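You operate a simulated robot arm through the tools that you are given. There is no shell and no other tool. Be economical: measure what you need, move in short steps, check, and stop when the job is done.

You run a simulated two-armed robot. Do the job below in one go: nothing can be reset, and whatever is moved stays where it is left.

JOB
Roll down the hatch board's lifted strip, lock it, lay the board on the sill.
Fine: roller back where it lay; silver keeper over the strip's end; board on the hatch sill; nothing harmed. Set down upright: seam roller.

It is judged by the outcome, as a careful person would: the job done as asked, and still so three seconds after it is handed in. It fails if anything else is knocked over, pushed out of place, dropped, spilled or broken.

ROBOT AND FRAMES
Two 7-joint arms with two-finger parallel grippers on one trunk, on a base that drives. Base frame: it is fixed to the floor where the robot stands at the start and does not move with it; the origin is under the middle of the robot, x ahead of it, y to its left, z up; the surface under the hand at the start is at about z = 750. Readings come in mm, rad, newtons and seconds.
The left shoulder is at the start at [60, 144, 926], the right one opposite. With the tool pointing down near the work surface each hand reaches from about 320 to 740 mm from the robot's upright axis, wherever it stands, measured 20 degrees to its own side. Places, roughly: black keeper [700, 500, 800]; hatch sill [-1000, 700, 1100]; long draught strip [500, 400, 800]; silver keeper [600, 500, 800]. Payload 1.57 kg a hand.
The tool frame of a hand sits at the grasp point between the pads (the TCP): z along the fingers, y along the line on which they close. The tips reach 30 mm beyond it. Largest opening 110 mm; finger width 24, thickness 12; the body of the gripper, 48 by 112 mm, starts 78 mm behind the TCP.
Orientation is that of the tool frame in the base frame, as a unit quaternion [w, x, y, z]. With the fingers straight down and closing along the base's y, the tool's x points along the base's -x, its y along +y and its z along -z.

CONTROLS
- The arms move only by the tool send_rows. It takes "left_commands", "right_commands" or both (then of equal length, played together; a hand with none holds still); each is a list of rows, each a list of 3 entries, a list of its own where there are three numbers: the finger opening in mm, from 0 to 110, then the shift along the tool's x, y, z in units of 150 mm (1.0 is 150 mm), then the turn, a rotation vector about the tool's x, y, z in units of 120 degrees (1.0 is 120 degrees). In form: [[jaw, [x, y, z], [ax, ay, az]], ...]. A call has 1 to 8 rows; each row is the pose to reach, as a shift and turn from the pose commanded when the call began, along the tool's axes at that moment. A call with a number of a shift or a turn outside -1 to 1 is refused whole. A row lasts 0.2 s, in which the tool goes at most 50 mm and 0.15 rad; a call with a longer step from one row to the next is refused whole, and so is a gripper value outside its range. Where a pose cannot be reached the arm comes as near as it can. A force on the tool above 40 N (or 10 N above the force at the start of the call, whichever is more), or a blocked arm, ends the call early, and 0.2 s more pass. The fingers move at their own pace (about 45 mm/s each) and stop on an object; they squeeze with about 33 N. The grip force told is the motor's: it shows also when the fingers shut on nothing. Time passes only in rows, and 0.2 s behind the last, so rows that repeat a pose let the fingers close. The reply holds the time, the measured pose of the TCP, the force on the tool along the base axes, the opening and the grip force, in the units named above and with some noise, with the torque about the TCP (base axes, N m) and any sound that the robot's microphone picked up, and new pictures: "pictures" is both (left out), scene, wrist or none (wrist: the cameras of the hands that moved).
- Cameras (640 x 400 px; columns grow to the right, rows downward): "scene" is now at [38.4, 19.7, 1529.6]; the picture's right is [0.34, -0.94, 0.00], its down [-0.80, -0.29, -0.53] and it looks along [0.49, 0.18, -0.85] (base axes); focal length 281 px, centre (320, 200). "left" rides on the left gripper at [70, -16, -141] in its tool frame; the picture's right is [0.23, 0.97, 0.00], its down [-0.86, 0.20, -0.48] and it looks along [-0.47, 0.11, 0.88] (tool axes); focal length 222 px, centre (320, 200). "right" rides on the right gripper at [70, 16, -141] in its tool frame; the picture's right is [-0.23, 0.97, 0.00], its down [-0.86, -0.20, -0.48] and it looks along [-0.47, -0.11, 0.88] (tool axes); focal length 222 px, centre (320, 200). There is no depth. A picture from a camera that has moved, and an enlarged one, comes with that camera's place and axes in the base frame and with its lens. The place of the scene camera against the robot may be out by one fixed shift of up to 12 mm in any direction.
- slide_trunk(by): slides the trunk up (or, below 0, down) by that many mm; the arms and the scene camera ride with it, the base frame stays. It gives what a move gives, with no picture.
- drive_base(legs): drives the robot by 1 to 6 legs, each [ahead, left, turn to the left] in mm, mm and rad, along the robot's own axes; the way and the turn of a leg run together, so that a leg with both is an arc; at most 1500 mm and 3.142 rad a leg. The arms and the cameras ride along, it lands a little off, and it stops where it bumps. It gives what a move gives, and a new picture of the scene camera.
- turn_head(pan, tilt): turns the head with the scene camera to pan (to the left, within 1.501 rad either way) and tilt (down, from -0.506 to 1.204), counted from straight ahead of the robot. It gives what a move gives, and a new picture of the scene camera.
- enlarge(camera, box): a new picture of the part [left, top, right, bottom] of that camera's present view, enlarged. No time passes.
- sign_off(): hands the job in; it is judged then, once.

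Go step by step. Nothing tells you exact positions but the pictures and the camera data: compare them with the known pose of the tool, close in by small moves and look again before you grip or let go. The budget is 120 turns and 260 pictures, counting those below and the enlarged ones. Unless the task says otherwise, let go and move clear before handing in.

The tools are called as name(argument=value, ...) on one line, values as JSON. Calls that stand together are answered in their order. send_rows: Moves the arms, as the interface text tells. Its arguments: {"type":"object","properties":{"left_commands":{"type":"array","items":{"type":"array"}},"right_commands":{"type":"array","items":{"type":"array"}},"pictures":{"type":"string","enum":["both","scene","wrist","none"]}},"required":[]} The other tools are called the same way: slide_trunk (by) slides the trunk up or down; drive_base (legs) drives the base; turn_head (pan, tilt) turns the head that bears the scene camera; enlarge (camera, box) takes an enlarged picture of a part of a camera's view; sign_off () hands the job in.

At the start:

```text
t: 0.0
left_eef_pos: [330.3, 460.5, 1014.3]
left_tcp_rot: [-0.001, 0.0, 1.0, 0.001]
left_force: [0.6, -0.1, 0.4]
left_torque: [-0.02, 0.01, -0.01]
left_width: 109.9
left_grasp_force: 0.1
right_eef_pos: [389.5, 24.9, 1055.4]
right_tcp_rot: [0.0, 0.001, 1.0, 0.0]
right_force: [-0.3, 0.2, -0.3]
right_torque: [-0.03, -0.02, 0.01]
right_width: 110.0
right_grasp_force: 0.0
trunk travel left (down, up): [-525.0, 65.0]
robot x, y, heading: [1.9, 1.2, -0.004]
head pan, tilt: [0.349, 1.018]
```

scene: 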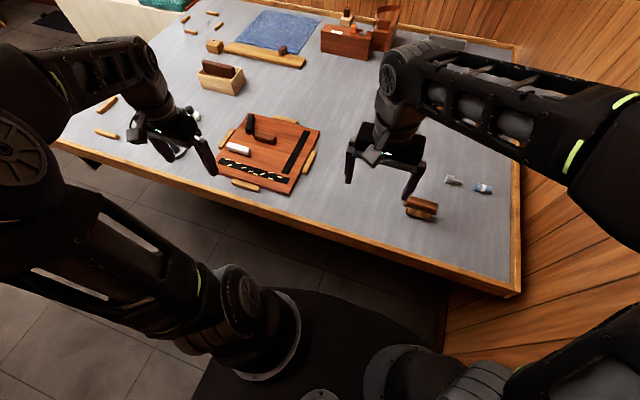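
right: 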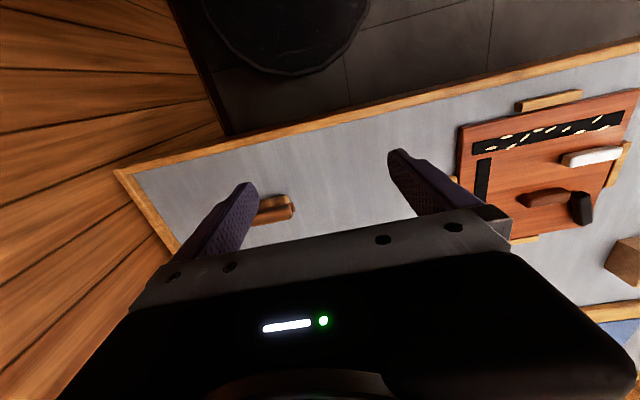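
left: 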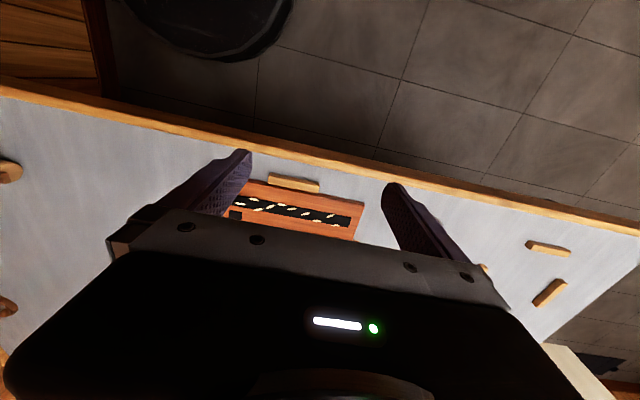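

The hatch board lies on the bench with two black strips, keepers, and some blocks around it. I take a closer look before moving.

enlarge(camera="scene", box=[200, 100, 340, 200])

enlarge(camera="scene", box=[340, 120, 520, 240])

enlarge(camera="scene", box=[160, 0, 420, 110])

```text
4.00 times, centred on (270, 150) of scene
camera zoom: at [38.4, 19.7, 1529.6], right [0.34, -0.94, 0.0], down [-0.8, -0.29, -0.53], along [0.49, 0.18, -0.85], focal length 1123 px, centre (520, 400)
```

zoom: 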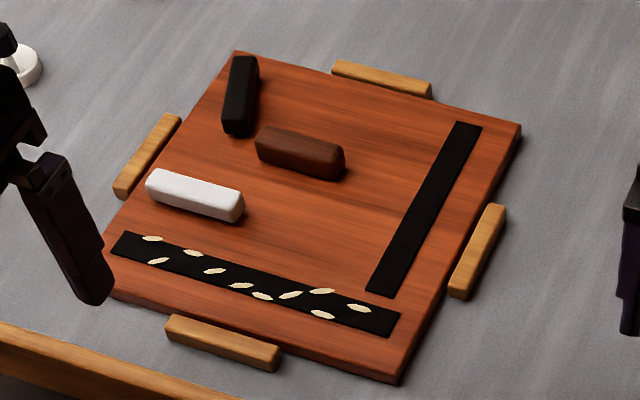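

```text
3.33 times, centred on (430, 180) of scene
camera zoom: at [38.4, 19.7, 1529.6], right [0.34, -0.94, 0.0], down [-0.8, -0.29, -0.53], along [0.49, 0.18, -0.85], focal length 936 px, centre (-47, 267)
```

zoom: 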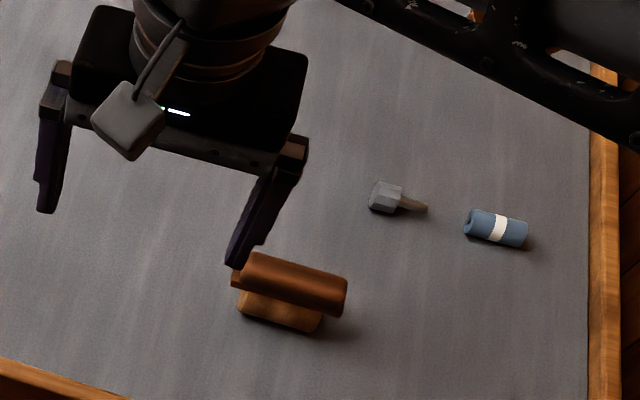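

```text
2.46 times, centred on (290, 55) of scene
camera zoom: at [38.4, 19.7, 1529.6], right [0.34, -0.94, 0.0], down [-0.8, -0.29, -0.53], along [0.49, 0.18, -0.85], focal length 691 px, centre (394, 557)
```

zoom: 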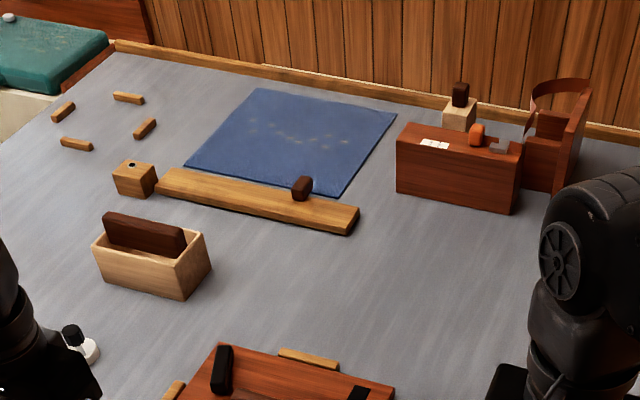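

enlarge(camera="scene", box=[215, 140, 265, 172])

enlarge(camera="scene", box=[255, 125, 320, 190])

enlarge(camera="scene", box=[395, 185, 445, 225])

enlarge(camera="left", box=[200, 150, 400, 250])

enlarge(camera="right", box=[440, 80, 640, 250])

```text
12.50 times, centred on (240, 156) of scene
camera zoom: at [38.4, 19.7, 1529.6], right [0.34, -0.94, 0.0], down [-0.8, -0.29, -0.53], along [0.49, 0.18, -0.85], focal length 3508 px, centre (1320, 750)
```

zoom: 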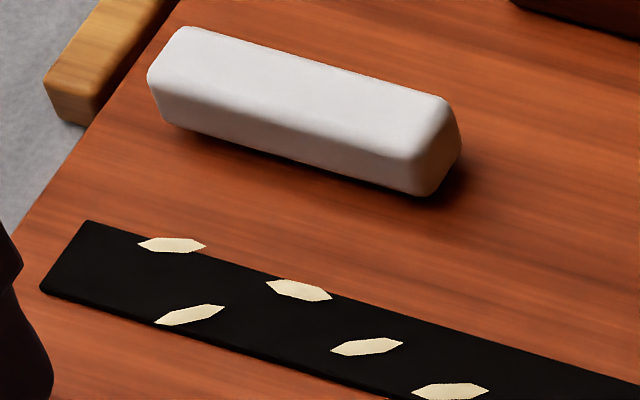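

```text
6.15 times, centred on (288, 158) of scene
camera zoom: at [38.4, 19.7, 1529.6], right [0.34, -0.94, 0.0], down [-0.8, -0.29, -0.53], along [0.49, 0.18, -0.85], focal length 1727 px, centre (520, 462)
```

zoom: 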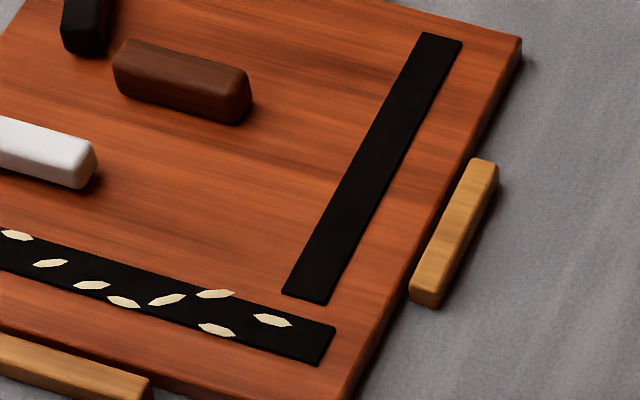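

```text
10.00 times, centred on (420, 205) of scene
camera zoom: at [38.4, 19.7, 1529.6], right [0.34, -0.94, 0.0], down [-0.8, -0.29, -0.53], along [0.49, 0.18, -0.85], focal length 2807 px, centre (-680, 150)
```

zoom: 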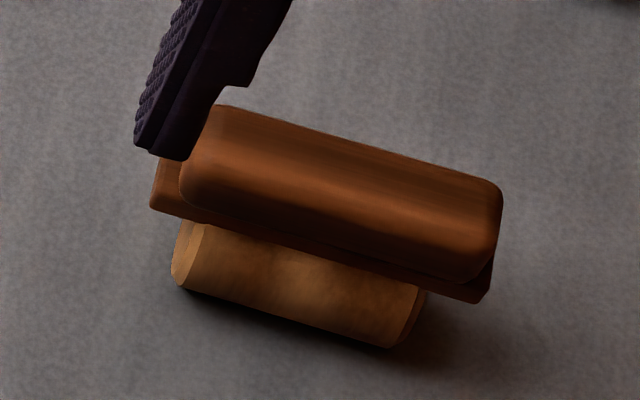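

```text
3.20 times, centred on (300, 200) of left
camera zoom: at [261.7, 443.5, 1156.1], right [-0.23, 0.97, 0.0], down [0.86, 0.2, 0.48], along [0.47, 0.11, -0.88], focal length 711 px, centre (384, 200)
```

zoom: 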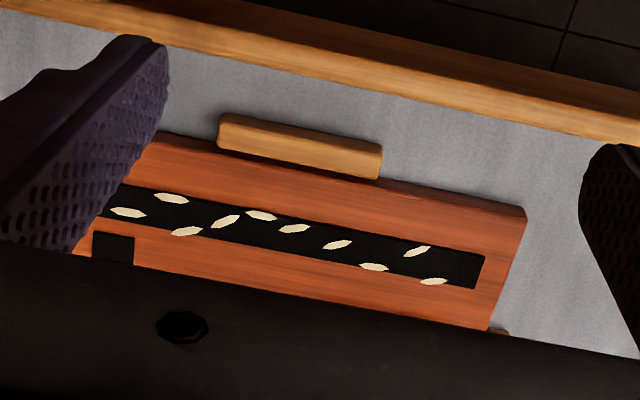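

```text
2.35 times, centred on (540, 165) of right
camera zoom: at [319.6, 43.2, 1198.2], right [0.23, 0.97, 0.0], down [0.86, -0.2, 0.48], along [0.47, -0.11, -0.88], focal length 523 px, centre (-198, 282)
```

zoom: 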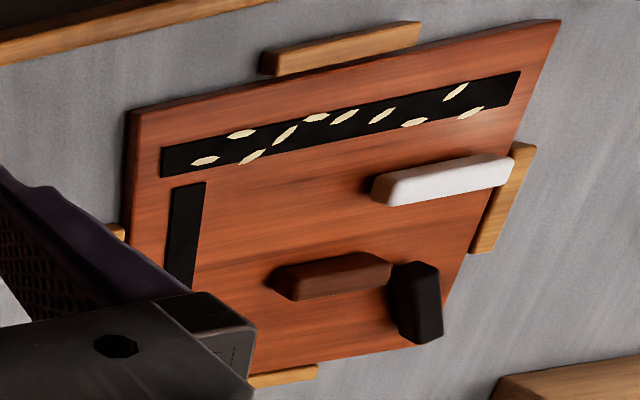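

The seam roller (wooden cylinder with handle) lies near [545,-120] and the board spans about x 460–765, y 283–585. The long strip with pale blisters at x≈500 is the lifted one. I'll drive left so the right hand reaches both the roller and the strip.

drive_base(legs=[[0, 280, 0]])

```text
t: 2.0
left_eef_pos: [336.6, 741.4, 1013.2]
left_tcp_rot: [0.0, 0.005, 1.0, -0.001]
left_force: [0.2, -0.2, -0.2]
left_torque: [-0.03, 0.01, 0.02]
left_width: 109.8
left_grasp_force: 0.1
right_eef_pos: [392.0, 307.0, 1056.6]
right_tcp_rot: [0.0, 0.004, 1.0, 0.0]
right_force: [0.3, 0.3, -0.6]
right_torque: [-0.01, 0.01, -0.02]
right_width: 109.8
right_grasp_force: 0.2
trunk travel left (down, up): [-525.0, 65.0]
robot x, y, heading: [1.2, 279.9, -0.008]
head pan, tilt: [0.349, 1.018]
camera scene: at [39.8, 304.3, 1529.6], right [0.33, -0.94, 0.0], down [-0.8, -0.28, -0.53], along [0.5, 0.17, -0.85], focal length 281 px, centre (320, 200)
```

scene: 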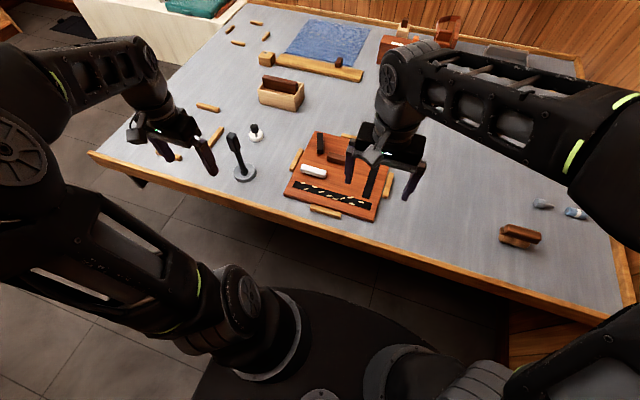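

send_rows(right_commands=[[110, [-0.09, -0.24, 0], [0, 0, 0]], [110, [-0.18, -0.48, 0], [0, 0, 0]], [110, [-0.27, -0.72, 0], [0, 0, 0]], [110, [-0.36, -0.95, 0], [0, 0, 0]]], pictures="none")

send_rows(right_commands=[[110, [-0.09, -0.24, 0], [0, 0, 0.07]], [110, [-0.18, -0.48, 0], [0, 0, 0.14]], [110, [-0.27, -0.72, 0], [0, 0, 0.21]], [110, [-0.36, -0.95, 0], [0, 0, 0.25]]], pictures="none")

```text
t: 3.0
left_eef_pos: [335.9, 739.9, 1014.1]
left_tcp_rot: [0.0, 0.004, 1.0, 0.0]
left_force: [-0.3, -0.2, 0.0]
left_torque: [-0.01, 0.0, 0.02]
left_width: 110.0
left_grasp_force: 0.0
right_eef_pos: [445.6, 161.8, 1054.7]
right_tcp_rot: [-0.001, 0.003, 1.0, 0.0]
right_force: [-0.3, 0.2, 0.3]
right_torque: [0.0, 0.01, -0.01]
right_width: 109.8
right_grasp_force: 0.0
trunk travel left (down, up): [-525.0, 65.0]
robot x, y, heading: [2.7, 279.5, -0.016]
head pan, tilt: [0.349, 1.018]
```

```text
t: 4.0
left_eef_pos: [335.1, 740.8, 1014.8]
left_tcp_rot: [0.0, 0.005, 1.0, 0.0]
left_force: [-0.8, 0.0, -0.5]
left_torque: [0.02, 0.03, 0.01]
left_width: 109.9
left_grasp_force: 0.0
right_eef_pos: [497.0, 19.2, 1058.4]
right_tcp_rot: [0.0, 0.264, 0.965, 0.0]
right_force: [0.2, 0.9, -0.7]
right_torque: [0.03, -0.03, 0.04]
right_width: 109.9
right_grasp_force: 0.0
trunk travel left (down, up): [-525.0, 65.0]
robot x, y, heading: [1.6, 283.9, -0.011]
head pan, tilt: [0.349, 1.018]
```

send_rows(right_commands=[[110, [-0.11, -0.09, 0.09], [0, 0, 0.0714]], [110, [-0.22, -0.18, 0.18], [0, 0, 0.1428]], [110, [-0.33, -0.27, 0.27], [0, 0, 0.2142]], [110, [-0.44, -0.36, 0.36], [0, 0, 0.2856]], [110, [-0.55, -0.45, 0.45], [0, 0, 0.357]], [110, [-0.66, -0.54, 0.55], [0, 0, 0.4284]], [110, [-0.765, -0.625, 0.65], [0, 0, 0.4998]], [110, [-0.765, -0.625, 0.65], [0, 0, 0.5]]], pictures="both")

enlarge(camera="right", box=[200, 50, 440, 200])

enlarge(camera="scene", box=[200, 110, 400, 235])

```text
t: 5.8
left_eef_pos: [336.2, 740.7, 1014.3]
left_tcp_rot: [0.0, 0.004, 1.0, 0.0]
left_force: [0.1, 1.0, -0.3]
left_torque: [-0.01, 0.01, 0.01]
left_width: 109.8
left_grasp_force: 0.1
right_eef_pos: [547.7, -118.8, 958.7]
right_tcp_rot: [0.0, 0.711, 0.703, 0.0]
right_force: [0.0, 0.2, 0.2]
right_torque: [-0.01, 0.0, 0.03]
right_width: 110.1
right_grasp_force: 0.1
trunk travel left (down, up): [-525.0, 65.0]
robot x, y, heading: [4.0, 284.0, -0.009]
head pan, tilt: [0.349, 1.018]
camera scene: at [39.6, 303.2, 1529.6], right [0.33, -0.94, 0.0], down [-0.8, -0.28, -0.53], along [0.5, 0.18, -0.85], focal length 281 px, centre (320, 200)
camera right: at [563.5, -48.0, 1101.5], right [0.97, -0.24, 0.0], down [-0.21, -0.85, 0.48], along [-0.11, -0.46, -0.88], focal length 222 px, centre (320, 200)
```

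scene: 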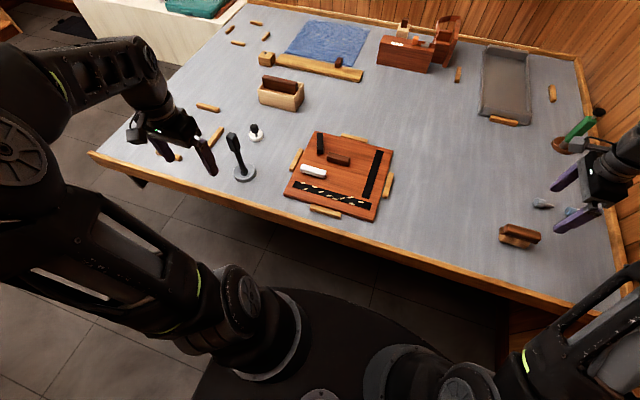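
right: 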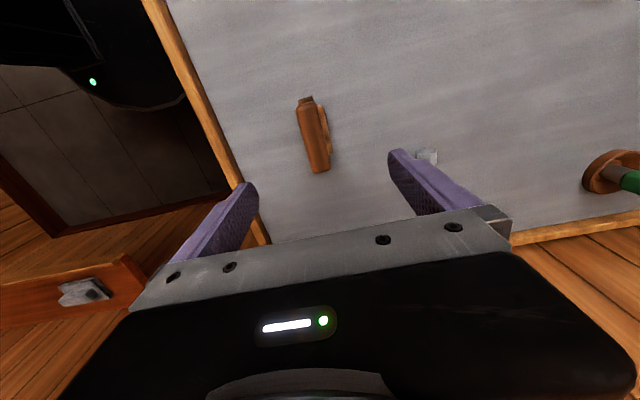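

```text
2.67 times, centred on (320, 125) of right
camera zoom: at [563.5, -48.0, 1101.5], right [0.97, -0.24, 0.0], down [-0.21, -0.85, 0.48], along [-0.11, -0.46, -0.88], focal length 592 px, centre (320, 400)
```

zoom: 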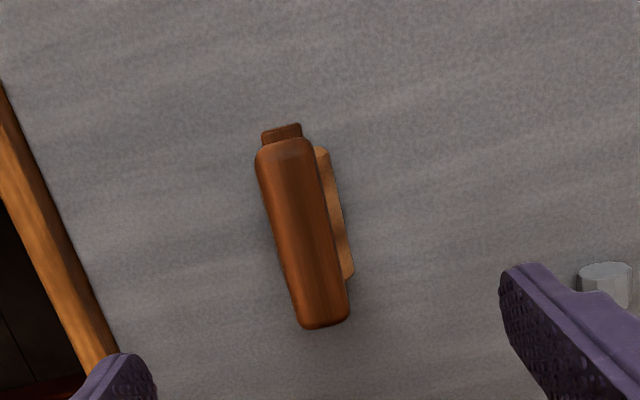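

```text
3.20 times, centred on (300, 172) of scene
camera zoom: at [39.6, 303.2, 1529.6], right [0.33, -0.94, 0.0], down [-0.8, -0.28, -0.53], along [0.5, 0.18, -0.85], focal length 898 px, centre (384, 288)
```

zoom: 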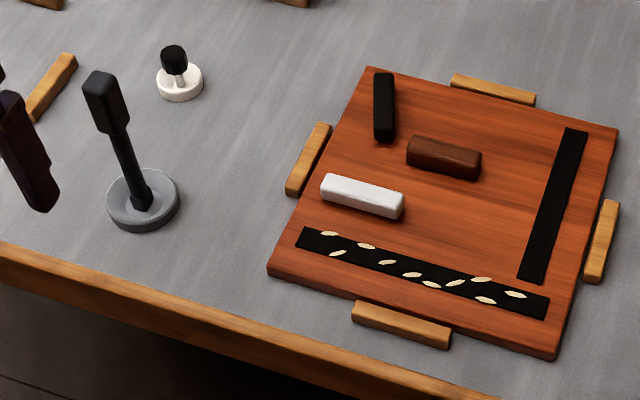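

send_rows(right_commands=[[110, [0.025, -0.045, 0.2], [0, 0, 0.02]], [110, [0.025, -0.045, 0.45], [0, 0, 0.02]], [110, [0.025, -0.045, 0.63], [0, 0, 0.02]], [110, [0.025, -0.045, 0.63], [0, 0, 0.02]]], pictures="wrist")

enlarge(camera="scene", box=[490, 190, 570, 260])

enlarge(camera="right", box=[240, 80, 400, 200])

```text
t: 6.8
left_eef_pos: [336.5, 740.8, 1015.0]
left_tcp_rot: [0.0, 0.005, 1.0, 0.0]
left_force: [0.0, -0.5, -0.6]
left_torque: [-0.03, -0.05, 0.03]
left_width: 110.3
left_grasp_force: 0.0
right_eef_pos: [539.5, -112.9, 863.1]
right_tcp_rot: [-0.001, 0.725, 0.689, 0.0]
right_force: [0.2, -0.8, 0.1]
right_torque: [0.01, 0.05, -0.01]
right_width: 109.8
right_grasp_force: 0.1
trunk travel left (down, up): [-525.0, 65.0]
robot x, y, heading: [-3.2, 282.7, -0.005]
head pan, tilt: [0.349, 1.018]
camera right: at [559.1, -43.3, 1004.3], right [0.96, -0.28, 0.0], down [-0.24, -0.84, 0.48], along [-0.13, -0.46, -0.88], focal length 222 px, centre (320, 200)
```

right: 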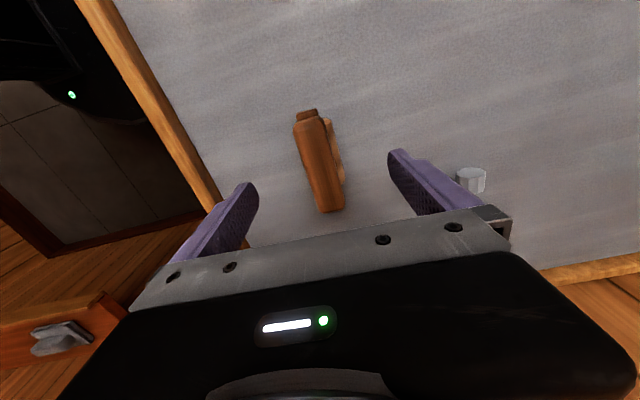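

```text
5.71 times, centred on (530, 225) of scene
camera zoom: at [39.7, 303.1, 1529.6], right [0.33, -0.94, 0.0], down [-0.8, -0.28, -0.53], along [0.5, 0.18, -0.85], focal length 1604 px, centre (-880, 57)
```

zoom: 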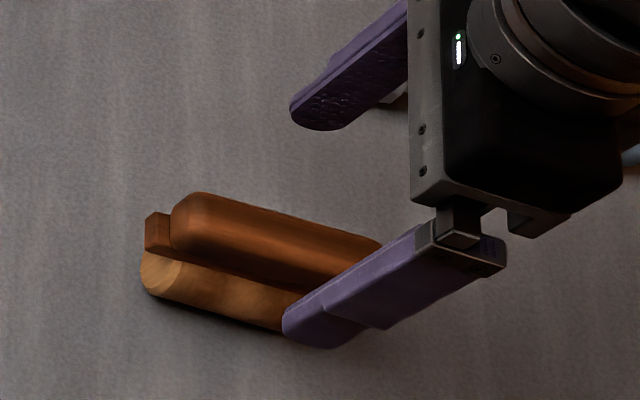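

```text
3.33 times, centred on (320, 140) of right
camera zoom: at [559.1, -43.3, 1004.3], right [0.96, -0.28, 0.0], down [-0.24, -0.84, 0.48], along [-0.13, -0.46, -0.88], focal length 740 px, centre (320, 400)
```

zoom: 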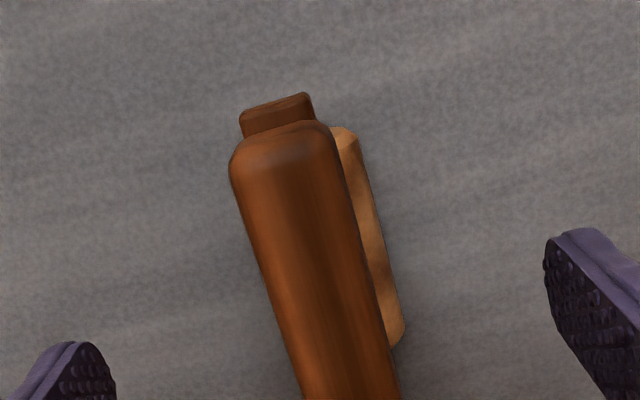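

send_rows(right_commands=[[110, [0, 0, 0.15], [0, 0, 0]], [110, [0, 0, 0.3], [0, 0, 0]], [110, [0, 0, 0.3], [0, 0, 0]]], pictures="none")

enlarge(camera="scene", box=[490, 190, 570, 260])

enlarge(camera="right", box=[220, 80, 420, 230])

```text
t: 7.6
left_eef_pos: [336.2, 740.8, 1014.9]
left_tcp_rot: [0.001, 0.005, 1.0, 0.0]
left_force: [-1.0, 0.1, -0.5]
left_torque: [0.03, -0.01, -0.02]
left_width: 109.9
left_grasp_force: 0.0
right_eef_pos: [541.5, -115.1, 819.6]
right_tcp_rot: [0.0, 0.725, 0.689, 0.0]
right_force: [-0.2, 0.5, -0.5]
right_torque: [0.01, -0.03, -0.03]
right_width: 109.9
right_grasp_force: 0.1
trunk travel left (down, up): [-525.0, 65.0]
robot x, y, heading: [0.1, 286.4, -0.01]
head pan, tilt: [0.349, 1.018]
```

```text
5.71 times, centred on (530, 225) of scene
camera zoom: at [39.7, 303.0, 1529.6], right [0.33, -0.94, 0.0], down [-0.8, -0.28, -0.53], along [0.5, 0.18, -0.85], focal length 1604 px, centre (-880, 57)
```

zoom: 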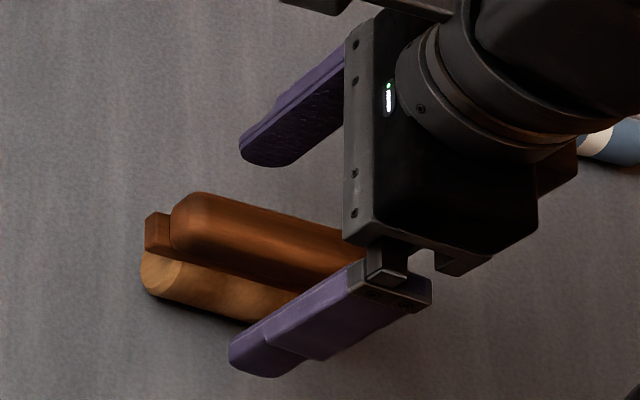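

```text
2.67 times, centred on (320, 155) of right
camera zoom: at [561.7, -43.8, 961.5], right [0.96, -0.28, 0.0], down [-0.24, -0.84, 0.48], along [-0.13, -0.46, -0.88], focal length 592 px, centre (320, 320)
```

zoom: 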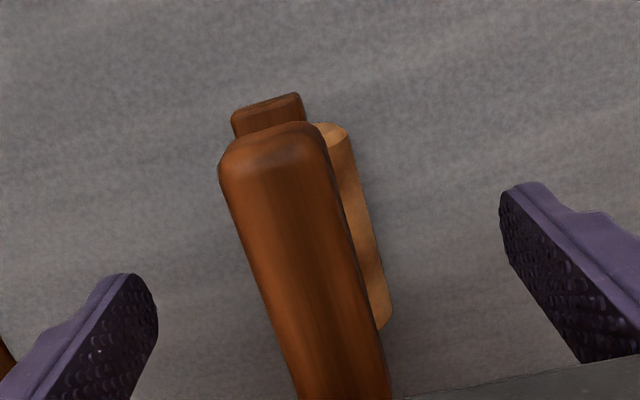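

send_rows(right_commands=[[70, [0, 0, 0.02], [0, 0, 0]], [40, [0, 0, 0.02], [0, 0, 0]], [15, [0, 0, 0.02], [0, 0, 0]], [10, [0, 0, 0.02], [0, 0, 0]], [10, [0, 0, 0.02], [0, 0, 0]], [10, [0, 0, 0.02], [0, 0, 0]], [10, [0, 0, 0.02], [0, 0, 0]]], pictures="none")

enlarge(camera="scene", box=[490, 190, 570, 260])

```text
t: 9.2
left_eef_pos: [335.9, 741.5, 1014.4]
left_tcp_rot: [0.001, 0.004, 1.0, 0.0]
left_force: [-0.4, -0.2, -0.1]
left_torque: [0.03, -0.04, -0.02]
left_width: 110.0
left_grasp_force: 0.2
right_eef_pos: [542.1, -114.7, 816.8]
right_tcp_rot: [0.0, 0.724, 0.69, -0.001]
right_force: [-1.4, 1.0, 0.4]
right_torque: [0.06, 0.07, 0.05]
right_width: 27.9
right_grasp_force: 31.9
trunk travel left (down, up): [-525.0, 65.0]
robot x, y, heading: [0.2, 283.6, -0.005]
head pan, tilt: [0.349, 1.018]
```

```text
5.71 times, centred on (530, 225) of scene
camera zoom: at [39.7, 303.0, 1529.6], right [0.33, -0.94, 0.0], down [-0.8, -0.28, -0.53], along [0.5, 0.18, -0.85], focal length 1604 px, centre (-880, 57)
```

zoom: 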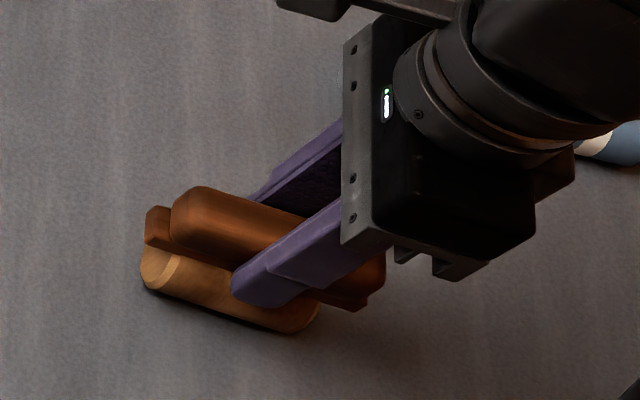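

Roller gripped at TCP [542.1, -114.7, 816.8]; I'll bring it back to this pose. Now lift and carry it toward the strip.

send_rows(right_commands=[[10, [0, 0, -0.15], [0, 0, 0]], [10, [0, 0, -0.35], [0, 0, 0]], [10, [0, 0, -0.6], [0, 0, 0]], [10, [0.2, 0, -0.7], [0, 0, 0]], [10, [0.45, -0.04, -0.7], [0, 0, 0]], [10, [0.7, -0.08, -0.7], [0, 0, 0]], [10, [0.95, -0.12, -0.7], [0, 0, 0]]], pictures="none")

send_rows(right_commands=[[10, [0.14, -0.04, 0], [0, 0, -0.07]], [10, [0.28, -0.08, 0], [0, 0, -0.14]], [10, [0.42, -0.12, 0], [0, 0, -0.21]], [10, [0.56, -0.16, 0], [0, 0, -0.28]], [10, [0.7, -0.2, 0], [0, 0, -0.35]], [10, [0.84, -0.24, 0], [0, 0, -0.42]], [10, [0.98, -0.28, 0], [0, 0, -0.49]], [10, [0.98, -0.28, 0], [0, 0, -0.56]]], pictures="none")

```text
t: 10.8
left_eef_pos: [335.8, 739.6, 1014.6]
left_tcp_rot: [0.0, 0.004, 1.0, 0.0]
left_force: [0.5, 0.4, 0.1]
left_torque: [0.0, 0.01, 0.02]
left_width: 110.0
left_grasp_force: 0.1
right_eef_pos: [532.1, 25.7, 921.3]
right_tcp_rot: [-0.001, 0.725, 0.689, 0.0]
right_force: [0.2, 0.1, -3.3]
right_torque: [-0.02, 0.04, 0.02]
right_width: 27.9
right_grasp_force: 32.5
trunk travel left (down, up): [-525.0, 65.0]
robot x, y, heading: [-0.7, 280.2, -0.005]
head pan, tilt: [0.349, 1.018]
```

```text
t: 12.6
left_eef_pos: [336.0, 740.4, 1014.3]
left_tcp_rot: [0.0, 0.004, 1.0, -0.001]
left_force: [-0.2, 0.4, -0.1]
left_torque: [0.01, -0.03, -0.01]
left_width: 110.1
left_grasp_force: 0.1
right_eef_pos: [496.0, 179.5, 919.8]
right_tcp_rot: [0.0, 0.22, 0.975, 0.0]
right_force: [0.0, 0.6, -4.2]
right_torque: [0.01, 0.03, -0.01]
right_width: 27.8
right_grasp_force: 33.0
trunk travel left (down, up): [-525.0, 65.0]
robot x, y, heading: [4.7, 279.8, -0.01]
head pan, tilt: [0.349, 1.018]
```

send_rows(right_commands=[[10, [0.06, 0.12, 0], [0, 0, -0.07]], [10, [0.12, 0.24, 0], [0, 0, -0.14]], [10, [0.17, 0.36, 0], [0, 0, -0.212]], [10, [0.17, 0.36, 0], [0, 0, -0.212]]], pictures="both")

enlarge(camera="scene", box=[270, 120, 430, 220])

enlarge(camera="right", box=[240, 40, 480, 230])

```text
t: 13.6
left_eef_pos: [335.5, 739.6, 1015.6]
left_tcp_rot: [0.0, 0.005, 1.0, -0.001]
left_force: [0.2, 0.8, 0.6]
left_torque: [0.0, -0.01, -0.02]
left_width: 110.0
left_grasp_force: 0.2
right_eef_pos: [493.5, 238.9, 918.7]
right_tcp_rot: [0.0, 0.0, 1.0, -0.001]
right_force: [-0.6, -0.4, -4.7]
right_torque: [0.01, -0.01, 0.01]
right_width: 27.9
right_grasp_force: 33.6
trunk travel left (down, up): [-525.0, 65.0]
robot x, y, heading: [1.4, 281.5, -0.007]
head pan, tilt: [0.349, 1.018]
camera scene: at [40.1, 302.8, 1529.6], right [0.33, -0.94, 0.0], down [-0.8, -0.28, -0.53], along [0.5, 0.18, -0.85], focal length 281 px, centre (320, 200)
camera right: at [424.9, 256.2, 1060.9], right [0.23, 0.97, 0.0], down [0.85, -0.2, 0.48], along [0.47, -0.11, -0.88], focal length 222 px, centre (320, 200)
```

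scene: 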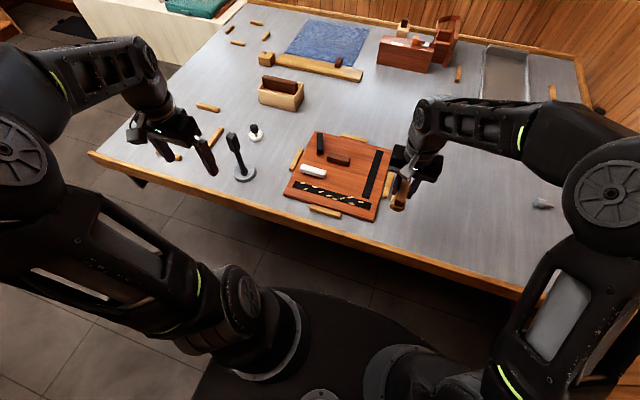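
right: 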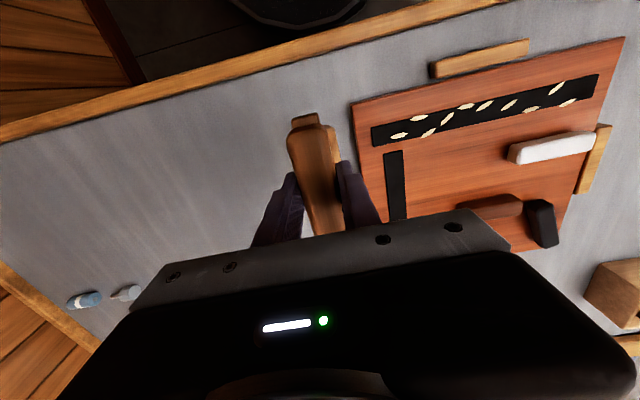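

```text
4.00 times, centred on (350, 170) of scene
camera zoom: at [40.1, 302.8, 1529.6], right [0.33, -0.94, 0.0], down [-0.8, -0.28, -0.53], along [0.5, 0.18, -0.85], focal length 1123 px, centre (200, 320)
```

zoom: 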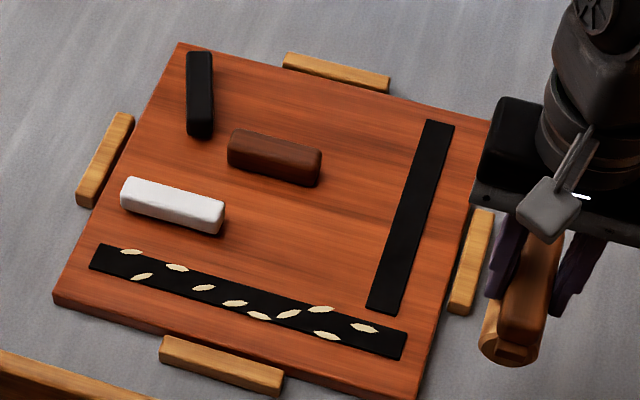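

```text
2.11 times, centred on (360, 135) of right
camera zoom: at [424.9, 256.2, 1060.9], right [0.23, 0.97, 0.0], down [0.85, -0.2, 0.48], along [0.47, -0.11, -0.88], focal length 468 px, centre (236, 337)
```

zoom: 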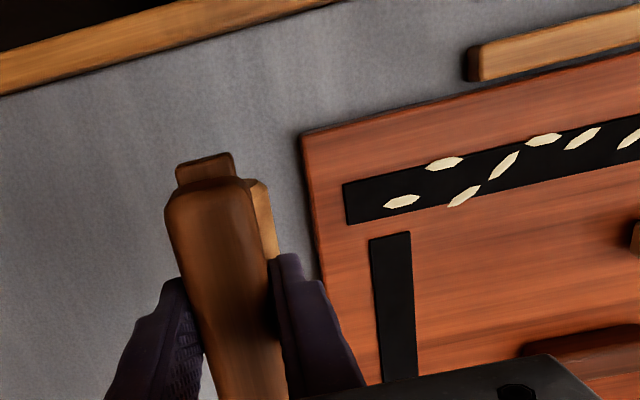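

Strip centre line is about x=505, y 306–558. I'll bring the roller over its right end and lower to just above contact.

send_rows(right_commands=[[10, [-0.01, 0.17, 0], [0, 0, 0]], [10, [-0.017, 0.34, 0.1], [0, 0, 0]], [10, [-0.017, 0.5, 0.25], [0, 0, 0]], [10, [-0.017, 0.5, 0.4], [0, 0, 0]], [10, [-0.017, 0.5, 0.46], [0, 0, 0]]], pictures="none")

enlarge(camera="scene", box=[300, 140, 400, 220])

```text
t: 14.8
left_eef_pos: [335.7, 739.1, 1014.3]
left_tcp_rot: [0.0, 0.005, 1.0, -0.001]
left_force: [0.4, -0.3, -0.4]
left_torque: [-0.01, -0.01, 0.02]
left_width: 109.9
left_grasp_force: 0.0
right_eef_pos: [498.5, 312.2, 852.3]
right_tcp_rot: [0.0, 0.002, 1.0, 0.0]
right_force: [-0.8, -0.4, -3.4]
right_torque: [0.0, 0.01, -0.02]
right_width: 27.7
right_grasp_force: 32.9
trunk travel left (down, up): [-525.0, 65.0]
robot x, y, heading: [0.4, 285.9, -0.012]
head pan, tilt: [0.349, 1.018]
```

```text
5.00 times, centred on (350, 180) of scene
camera zoom: at [40.3, 303.3, 1529.6], right [0.33, -0.94, 0.0], down [-0.8, -0.28, -0.53], along [0.49, 0.18, -0.85], focal length 1403 px, centre (170, 300)
```

zoom: 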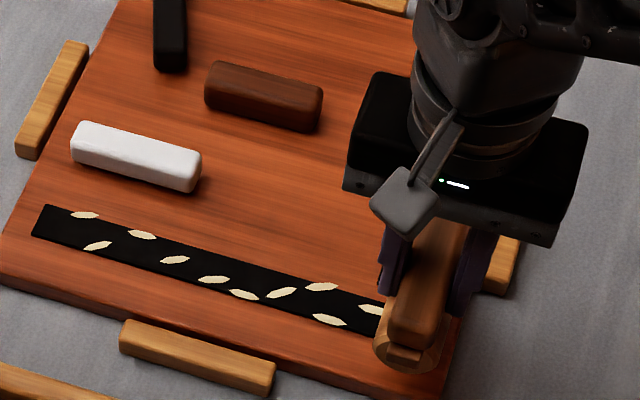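

Descending in small steps until contact shows.

send_rows(right_commands=[[10, [0.01, 0, 0.03], [0, 0, 0]], [10, [0.01, 0, 0.06], [0, 0, 0]], [10, [0.01, 0, 0.09], [0, 0, 0]]], pictures="none")

```text
t: 15.6
left_eef_pos: [335.3, 740.2, 1014.9]
left_tcp_rot: [0.0, 0.004, 1.0, 0.0]
left_force: [0.2, 0.1, -0.4]
left_torque: [0.01, 0.0, 0.0]
left_width: 110.0
left_grasp_force: 0.0
right_eef_pos: [496.5, 312.8, 837.9]
right_tcp_rot: [0.0, 0.001, 1.0, 0.001]
right_force: [-0.7, -0.5, -4.6]
right_torque: [0.04, 0.02, 0.0]
right_width: 27.7
right_grasp_force: 32.9
trunk travel left (down, up): [-525.0, 65.0]
robot x, y, heading: [1.6, 283.7, -0.006]
head pan, tilt: [0.349, 1.018]
```

send_rows(right_commands=[[10, [0, 0, 0.015], [0, 0, 0]], [10, [0, 0, 0.03], [0, 0, 0]]], pictures="none")

```text
t: 16.2
left_eef_pos: [335.9, 740.5, 1014.2]
left_tcp_rot: [0.0, 0.005, 1.0, 0.0]
left_force: [-0.7, 0.4, 0.0]
left_torque: [-0.01, 0.01, 0.0]
left_width: 109.9
left_grasp_force: 0.1
right_eef_pos: [496.4, 311.1, 834.2]
right_tcp_rot: [0.001, 0.001, 1.0, -0.001]
right_force: [-0.4, -1.3, -3.1]
right_torque: [-0.03, 0.07, 0.04]
right_width: 27.8
right_grasp_force: 32.9
trunk travel left (down, up): [-525.0, 65.0]
robot x, y, heading: [2.3, 283.2, -0.012]
head pan, tilt: [0.349, 1.018]
```

send_rows(right_commands=[[10, [0, 0, 0.015], [0, 0, 0]], [10, [0, 0, 0.03], [0, 0, 0]]], pictures="none")

enlarge(camera="scene", box=[335, 170, 395, 220])

```text
t: 16.8
left_eef_pos: [334.7, 739.9, 1016.5]
left_tcp_rot: [0.0, 0.004, 1.0, 0.0]
left_force: [0.3, 0.4, 0.0]
left_torque: [0.02, 0.01, 0.0]
left_width: 110.2
left_grasp_force: 0.0
right_eef_pos: [497.4, 310.7, 832.8]
right_tcp_rot: [0.004, 0.003, 1.0, 0.001]
right_force: [-2.1, -8.8, 32.1]
right_torque: [-0.5, -0.01, 0.02]
right_width: 27.8
right_grasp_force: 32.8
trunk travel left (down, up): [-525.0, 65.0]
robot x, y, heading: [2.0, 284.5, -0.008]
head pan, tilt: [0.349, 1.018]
```

```text
8.00 times, centred on (365, 195) of scene
camera zoom: at [36.8, 301.9, 1530.3], right [0.33, -0.94, 0.0], down [-0.8, -0.28, -0.53], along [0.5, 0.18, -0.85], focal length 2245 px, centre (-40, 240)
```

zoom: 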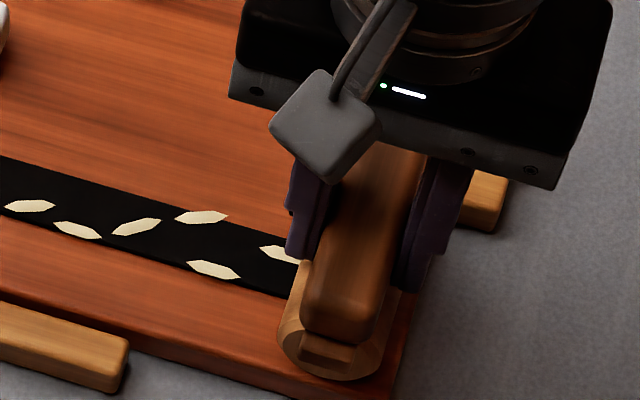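

Contact made (~32 N). I'll ease slightly and roll toward +y.

send_rows(right_commands=[[10, [0, 0, -0.005], [0, 0, 0]], [10, [0, 0.08, -0.005], [0, 0, 0]], [10, [0, 0.16, -0.005], [0, 0, 0]], [10, [0, 0.24, -0.005], [0, 0, 0]], [10, [0, 0.32, -0.005], [0, 0, 0]], [10, [0, 0.4, -0.005], [0, 0, 0]]], pictures="none")

enlarge(camera="scene", box=[280, 140, 400, 220])

```text
t: 18.2
left_eef_pos: [334.9, 739.2, 1016.2]
left_tcp_rot: [0.001, 0.005, 1.0, 0.001]
left_force: [-0.3, 0.1, 0.4]
left_torque: [0.05, -0.02, -0.03]
left_width: 109.9
left_grasp_force: 0.1
right_eef_pos: [495.9, 372.0, 831.6]
right_tcp_rot: [0.001, 0.001, 1.0, 0.002]
right_force: [0.7, -12.2, 30.8]
right_torque: [-0.65, -0.22, -0.01]
right_width: 27.8
right_grasp_force: 32.6
trunk travel left (down, up): [-525.0, 65.0]
robot x, y, heading: [1.6, 282.7, -0.005]
head pan, tilt: [0.349, 1.018]
```

```text
5.00 times, centred on (340, 180) of scene
camera zoom: at [37.3, 301.5, 1529.7], right [0.33, -0.94, 0.0], down [-0.8, -0.28, -0.53], along [0.5, 0.18, -0.85], focal length 1403 px, centre (220, 300)
```

zoom: 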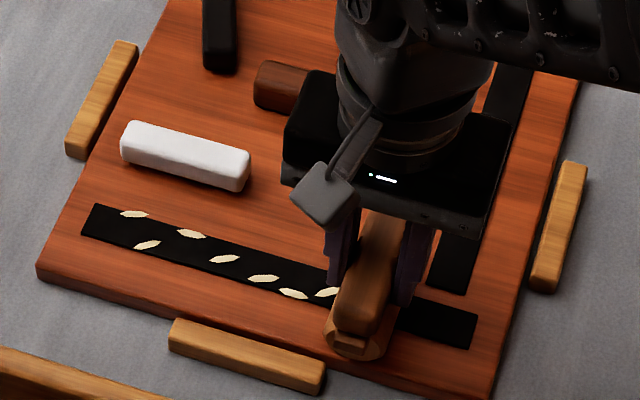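

The blisters vanish behind the roller. Continuing with a bit less pressure.

send_rows(right_commands=[[10, [0, 0.08, -0.004], [0, 0, 0]], [10, [0, 0.16, -0.004], [0, 0, 0]], [10, [0, 0.24, -0.004], [0, 0, 0]], [10, [0, 0.32, -0.004], [0, 0, 0]], [10, [0, 0.4, -0.004], [0, 0, 0]], [10, [0, 0.48, -0.004], [0, 0, 0]]], pictures="none")

enlarge(camera="scene", box=[280, 140, 400, 220])

```text
t: 19.6
left_eef_pos: [334.4, 739.4, 1015.0]
left_tcp_rot: [0.0, 0.004, 1.0, 0.0]
left_force: [1.3, 0.2, 0.2]
left_torque: [0.0, 0.0, -0.01]
left_width: 109.9
left_grasp_force: 0.1
right_eef_pos: [496.5, 444.9, 832.3]
right_tcp_rot: [-0.001, 0.002, 1.0, 0.001]
right_force: [-0.5, -3.9, 6.4]
right_torque: [-0.18, -0.36, -0.19]
right_width: 27.9
right_grasp_force: 33.2
trunk travel left (down, up): [-525.0, 65.0]
robot x, y, heading: [2.2, 281.4, -0.009]
head pan, tilt: [0.349, 1.018]
```

```text
5.00 times, centred on (340, 180) of scene
camera zoom: at [39.0, 302.7, 1529.5], right [0.33, -0.94, 0.0], down [-0.8, -0.28, -0.53], along [0.5, 0.18, -0.85], focal length 1403 px, centre (220, 300)
```

zoom: 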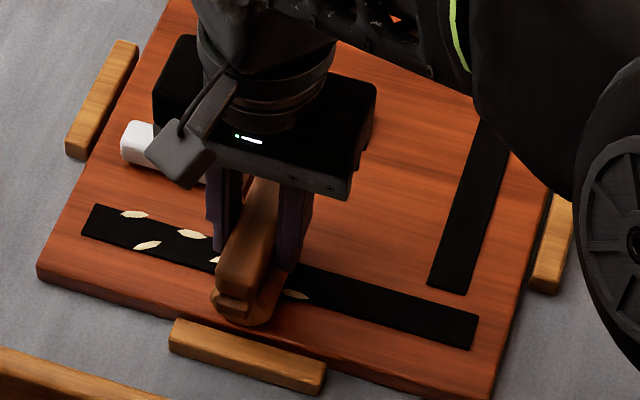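

One blister is only partly pressed; I'll press harder, go back over it, then forward.

send_rows(right_commands=[[10, [0, 0, 0.005], [0, 0, 0]], [10, [0, -0.1, 0.005], [0, 0, 0]], [10, [0, -0.2, 0.005], [0, 0, 0]], [10, [0, -0.3, 0.005], [0, 0, 0]], [10, [0, -0.4, 0.004], [0, 0, 0]]], pictures="none")

send_rows(right_commands=[[10, [0, 0.1, 0.001], [0, 0, 0]], [10, [0, 0.2, 0.001], [0, 0, 0]], [10, [0, 0.3, 0.001], [0, 0, 0]], [10, [0, 0.4, 0.001], [0, 0, 0]], [10, [0, 0.5, 0.001], [0, 0, 0]]], pictures="none")

enlarge(camera="scene", box=[280, 140, 400, 220])

```text
t: 20.8
left_eef_pos: [335.5, 739.7, 1014.4]
left_tcp_rot: [0.0, 0.004, 1.0, -0.001]
left_force: [-0.3, -0.4, -0.2]
left_torque: [-0.01, -0.02, 0.0]
left_width: 110.3
left_grasp_force: 0.1
right_eef_pos: [496.9, 385.1, 832.3]
right_tcp_rot: [0.001, 0.002, 1.0, 0.001]
right_force: [0.1, 5.7, 14.3]
right_torque: [0.34, 0.05, -0.09]
right_width: 28.0
right_grasp_force: 33.1
trunk travel left (down, up): [-525.0, 65.0]
robot x, y, heading: [0.4, 284.2, -0.003]
head pan, tilt: [0.349, 1.018]
```

```text
t: 22.0
left_eef_pos: [334.7, 740.2, 1015.5]
left_tcp_rot: [0.001, 0.004, 1.0, 0.0]
left_force: [0.5, 0.0, 0.0]
left_torque: [0.01, 0.02, -0.01]
left_width: 109.8
left_grasp_force: 0.0
right_eef_pos: [497.5, 458.9, 831.9]
right_tcp_rot: [0.0, 0.002, 1.0, 0.0]
right_force: [0.6, -8.1, 16.0]
right_torque: [-0.41, -0.72, -0.23]
right_width: 27.8
right_grasp_force: 33.2
trunk travel left (down, up): [-525.0, 65.0]
robot x, y, heading: [-0.3, 282.3, -0.009]
head pan, tilt: [0.349, 1.018]
```

```text
5.00 times, centred on (340, 180) of scene
camera zoom: at [38.3, 302.2, 1529.5], right [0.33, -0.94, 0.0], down [-0.8, -0.28, -0.53], along [0.5, 0.18, -0.85], focal length 1403 px, centre (220, 300)
```

zoom: 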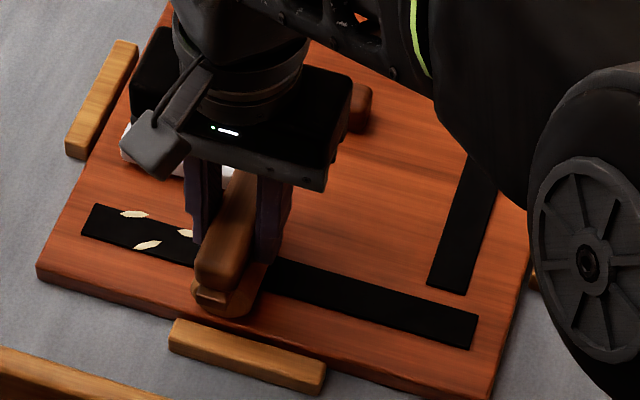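

Clear behind. Rolling on to the left end.

send_rows(right_commands=[[10, [0, 0.09, 0.004], [0, 0, 0]], [10, [0, 0.18, 0.004], [0, 0, 0]], [10, [0, 0.27, 0.004], [0, 0, 0]], [10, [0, 0.36, 0.004], [0, 0, 0]], [10, [0, 0.45, 0.004], [0, 0, 0]], [10, [0, 0.54, 0.004], [0, 0, 0]], [10, [0, 0.62, 0.004], [0, 0, 0]], [10, [0, 0.67, 0.004], [0, 0, 0]]], pictures="none")

enlarge(camera="scene", box=[270, 140, 390, 220])

```text
t: 23.8
left_eef_pos: [335.8, 740.2, 1015.2]
left_tcp_rot: [0.0, 0.004, 1.0, 0.001]
left_force: [0.5, 0.3, 0.1]
left_torque: [0.02, 0.0, -0.02]
left_width: 109.8
left_grasp_force: 0.1
right_eef_pos: [497.7, 558.8, 831.5]
right_tcp_rot: [0.002, 0.002, 1.0, 0.001]
right_force: [2.0, -8.5, 19.9]
right_torque: [-0.54, 0.49, 0.21]
right_width: 27.8
right_grasp_force: 32.9
trunk travel left (down, up): [-525.0, 65.0]
robot x, y, heading: [2.0, 287.2, -0.005]
head pan, tilt: [0.349, 1.018]
```

```text
5.00 times, centred on (330, 180) of scene
camera zoom: at [38.6, 301.2, 1529.7], right [0.33, -0.94, 0.0], down [-0.8, -0.28, -0.53], along [0.5, 0.18, -0.85], focal length 1403 px, centre (270, 300)
```

zoom: 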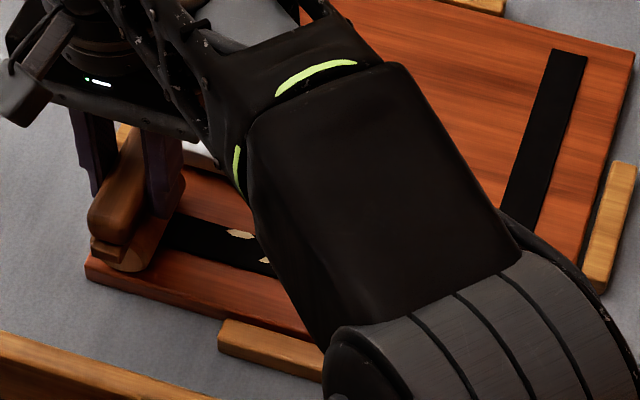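

Two blisters remain partway; roll back over them with more pressure.

send_rows(right_commands=[[10, [0, 0, 0.003], [0, 0, 0]], [10, [0, -0.07, 0.006], [0, 0, 0]], [10, [0, -0.14, 0.009], [0, 0, 0]], [10, [0, -0.21, 0.01], [0, 0, 0]], [10, [0, -0.28, 0.01], [0, 0, 0]], [10, [0, -0.35, 0.01], [0, 0, 0]]], pictures="none")

enlarge(camera="scene", box=[270, 140, 390, 220])

```text
t: 25.2
left_eef_pos: [334.5, 740.7, 1013.7]
left_tcp_rot: [0.001, 0.004, 1.0, 0.0]
left_force: [-0.6, -0.6, -0.2]
left_torque: [-0.01, 0.04, -0.03]
left_width: 110.1
left_grasp_force: 0.0
right_eef_pos: [499.2, 509.5, 831.5]
right_tcp_rot: [0.003, 0.001, 1.0, 0.002]
right_force: [0.0, 11.9, 29.6]
right_torque: [0.71, 0.8, -0.31]
right_width: 27.9
right_grasp_force: 33.1
trunk travel left (down, up): [-525.0, 65.0]
robot x, y, heading: [0.2, 284.9, -0.008]
head pan, tilt: [0.349, 1.018]
```

```text
5.00 times, centred on (330, 180) of scene
camera zoom: at [37.6, 303.3, 1529.8], right [0.33, -0.94, 0.0], down [-0.8, -0.28, -0.53], along [0.5, 0.18, -0.85], focal length 1403 px, centre (270, 300)
```

zoom: 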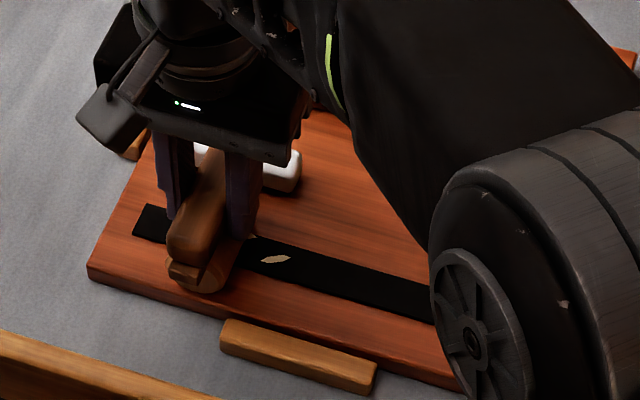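

send_rows(right_commands=[[10, [0, -0.07, 0.0], [0, 0, 0]], [10, [0, -0.14, 0.0], [0, 0, 0]], [10, [0, -0.21, 0.0], [0, 0, 0]], [10, [0, -0.28, 0.0], [0, 0, 0]], [10, [0, -0.35, 0.0], [0, 0, 0]], [10, [0, -0.42, 0.0], [0, 0, 0]]], pictures="none")

enlarge(camera="scene", box=[270, 140, 390, 220])

```text
t: 26.6
left_eef_pos: [334.7, 741.3, 1015.1]
left_tcp_rot: [0.002, 0.005, 1.0, 0.0]
left_force: [1.1, 0.4, -0.1]
left_torque: [-0.04, 0.01, 0.03]
left_width: 110.2
left_grasp_force: 0.0
right_eef_pos: [497.8, 446.0, 832.2]
right_tcp_rot: [0.003, 0.001, 1.0, 0.002]
right_force: [0.9, 12.3, 32.5]
right_torque: [0.71, 0.61, -0.23]
right_width: 28.2
right_grasp_force: 33.4
trunk travel left (down, up): [-525.0, 65.0]
robot x, y, heading: [0.1, 285.2, -0.011]
head pan, tilt: [0.349, 1.018]
```

```text
5.00 times, centred on (330, 180) of scene
camera zoom: at [37.4, 303.6, 1529.7], right [0.33, -0.94, 0.0], down [-0.8, -0.28, -0.53], along [0.5, 0.18, -0.85], focal length 1403 px, centre (270, 300)
```

zoom: 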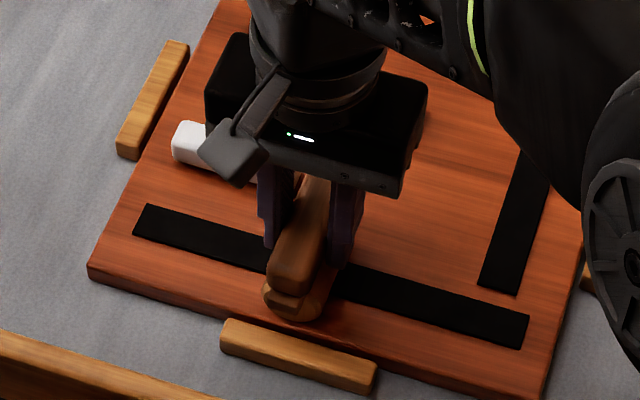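

All blisters gone where visible. Lift and start carrying the roller back, checking the strip.

send_rows(right_commands=[[10, [0, 0, -0.05], [0, 0, 0]], [10, [0, 0, -0.3], [0, 0, 0]], [10, [0, 0, -0.6], [0, 0, 0]], [10, [0, -0.2, -0.6], [0, 0, 0]], [10, [0, -0.45, -0.6], [0, 0, 0]], [10, [0, -0.72, -0.6], [0, 0, 0]], [10, [0, -1.0, -0.6], [0, 0, 0]]], pictures="none")

send_rows(right_commands=[[10, [-0.03, -0.22, 0], [0, 0, 0.07]], [10, [-0.06, -0.45, 0], [0, 0, 0.14]], [10, [-0.09, -0.72, 0], [0, 0, 0.21]], [10, [-0.12, -1.0, 0], [0, 0, 0.28]]], pictures="none")

enlarge(camera="scene", box=[270, 120, 400, 220])

```text
t: 28.2
left_eef_pos: [334.8, 740.0, 1015.3]
left_tcp_rot: [0.001, 0.004, 1.0, 0.001]
left_force: [0.2, 0.0, 0.3]
left_torque: [0.05, 0.0, 0.03]
left_width: 110.0
left_grasp_force: 0.1
right_eef_pos: [498.0, 294.9, 918.9]
right_tcp_rot: [-0.001, 0.001, 1.0, 0.001]
right_force: [0.8, -0.3, -4.2]
right_torque: [0.02, 0.01, -0.02]
right_width: 28.1
right_grasp_force: 33.2
trunk travel left (down, up): [-525.0, 65.0]
robot x, y, heading: [-2.5, 284.9, -0.013]
head pan, tilt: [0.349, 1.018]
```

```text
t: 29.2
left_eef_pos: [335.3, 740.5, 1015.6]
left_tcp_rot: [0.0, 0.004, 1.0, 0.0]
left_force: [0.2, -0.1, 1.0]
left_torque: [0.04, -0.01, -0.01]
left_width: 109.8
left_grasp_force: 0.1
right_eef_pos: [516.7, 142.0, 920.4]
right_tcp_rot: [0.0, 0.291, 0.957, -0.001]
right_force: [-0.9, 0.7, -5.1]
right_torque: [0.02, -0.03, -0.04]
right_width: 27.7
right_grasp_force: 32.9
trunk travel left (down, up): [-525.0, 65.0]
robot x, y, heading: [0.7, 284.5, -0.009]
head pan, tilt: [0.349, 1.018]
```

```text
4.00 times, centred on (335, 170) of scene
camera zoom: at [40.2, 302.2, 1529.6], right [0.33, -0.94, 0.0], down [-0.8, -0.28, -0.53], along [0.49, 0.18, -0.85], focal length 1123 px, centre (260, 320)
```

zoom: 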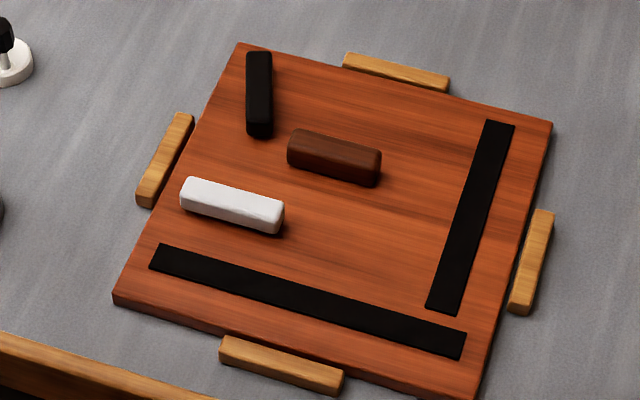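

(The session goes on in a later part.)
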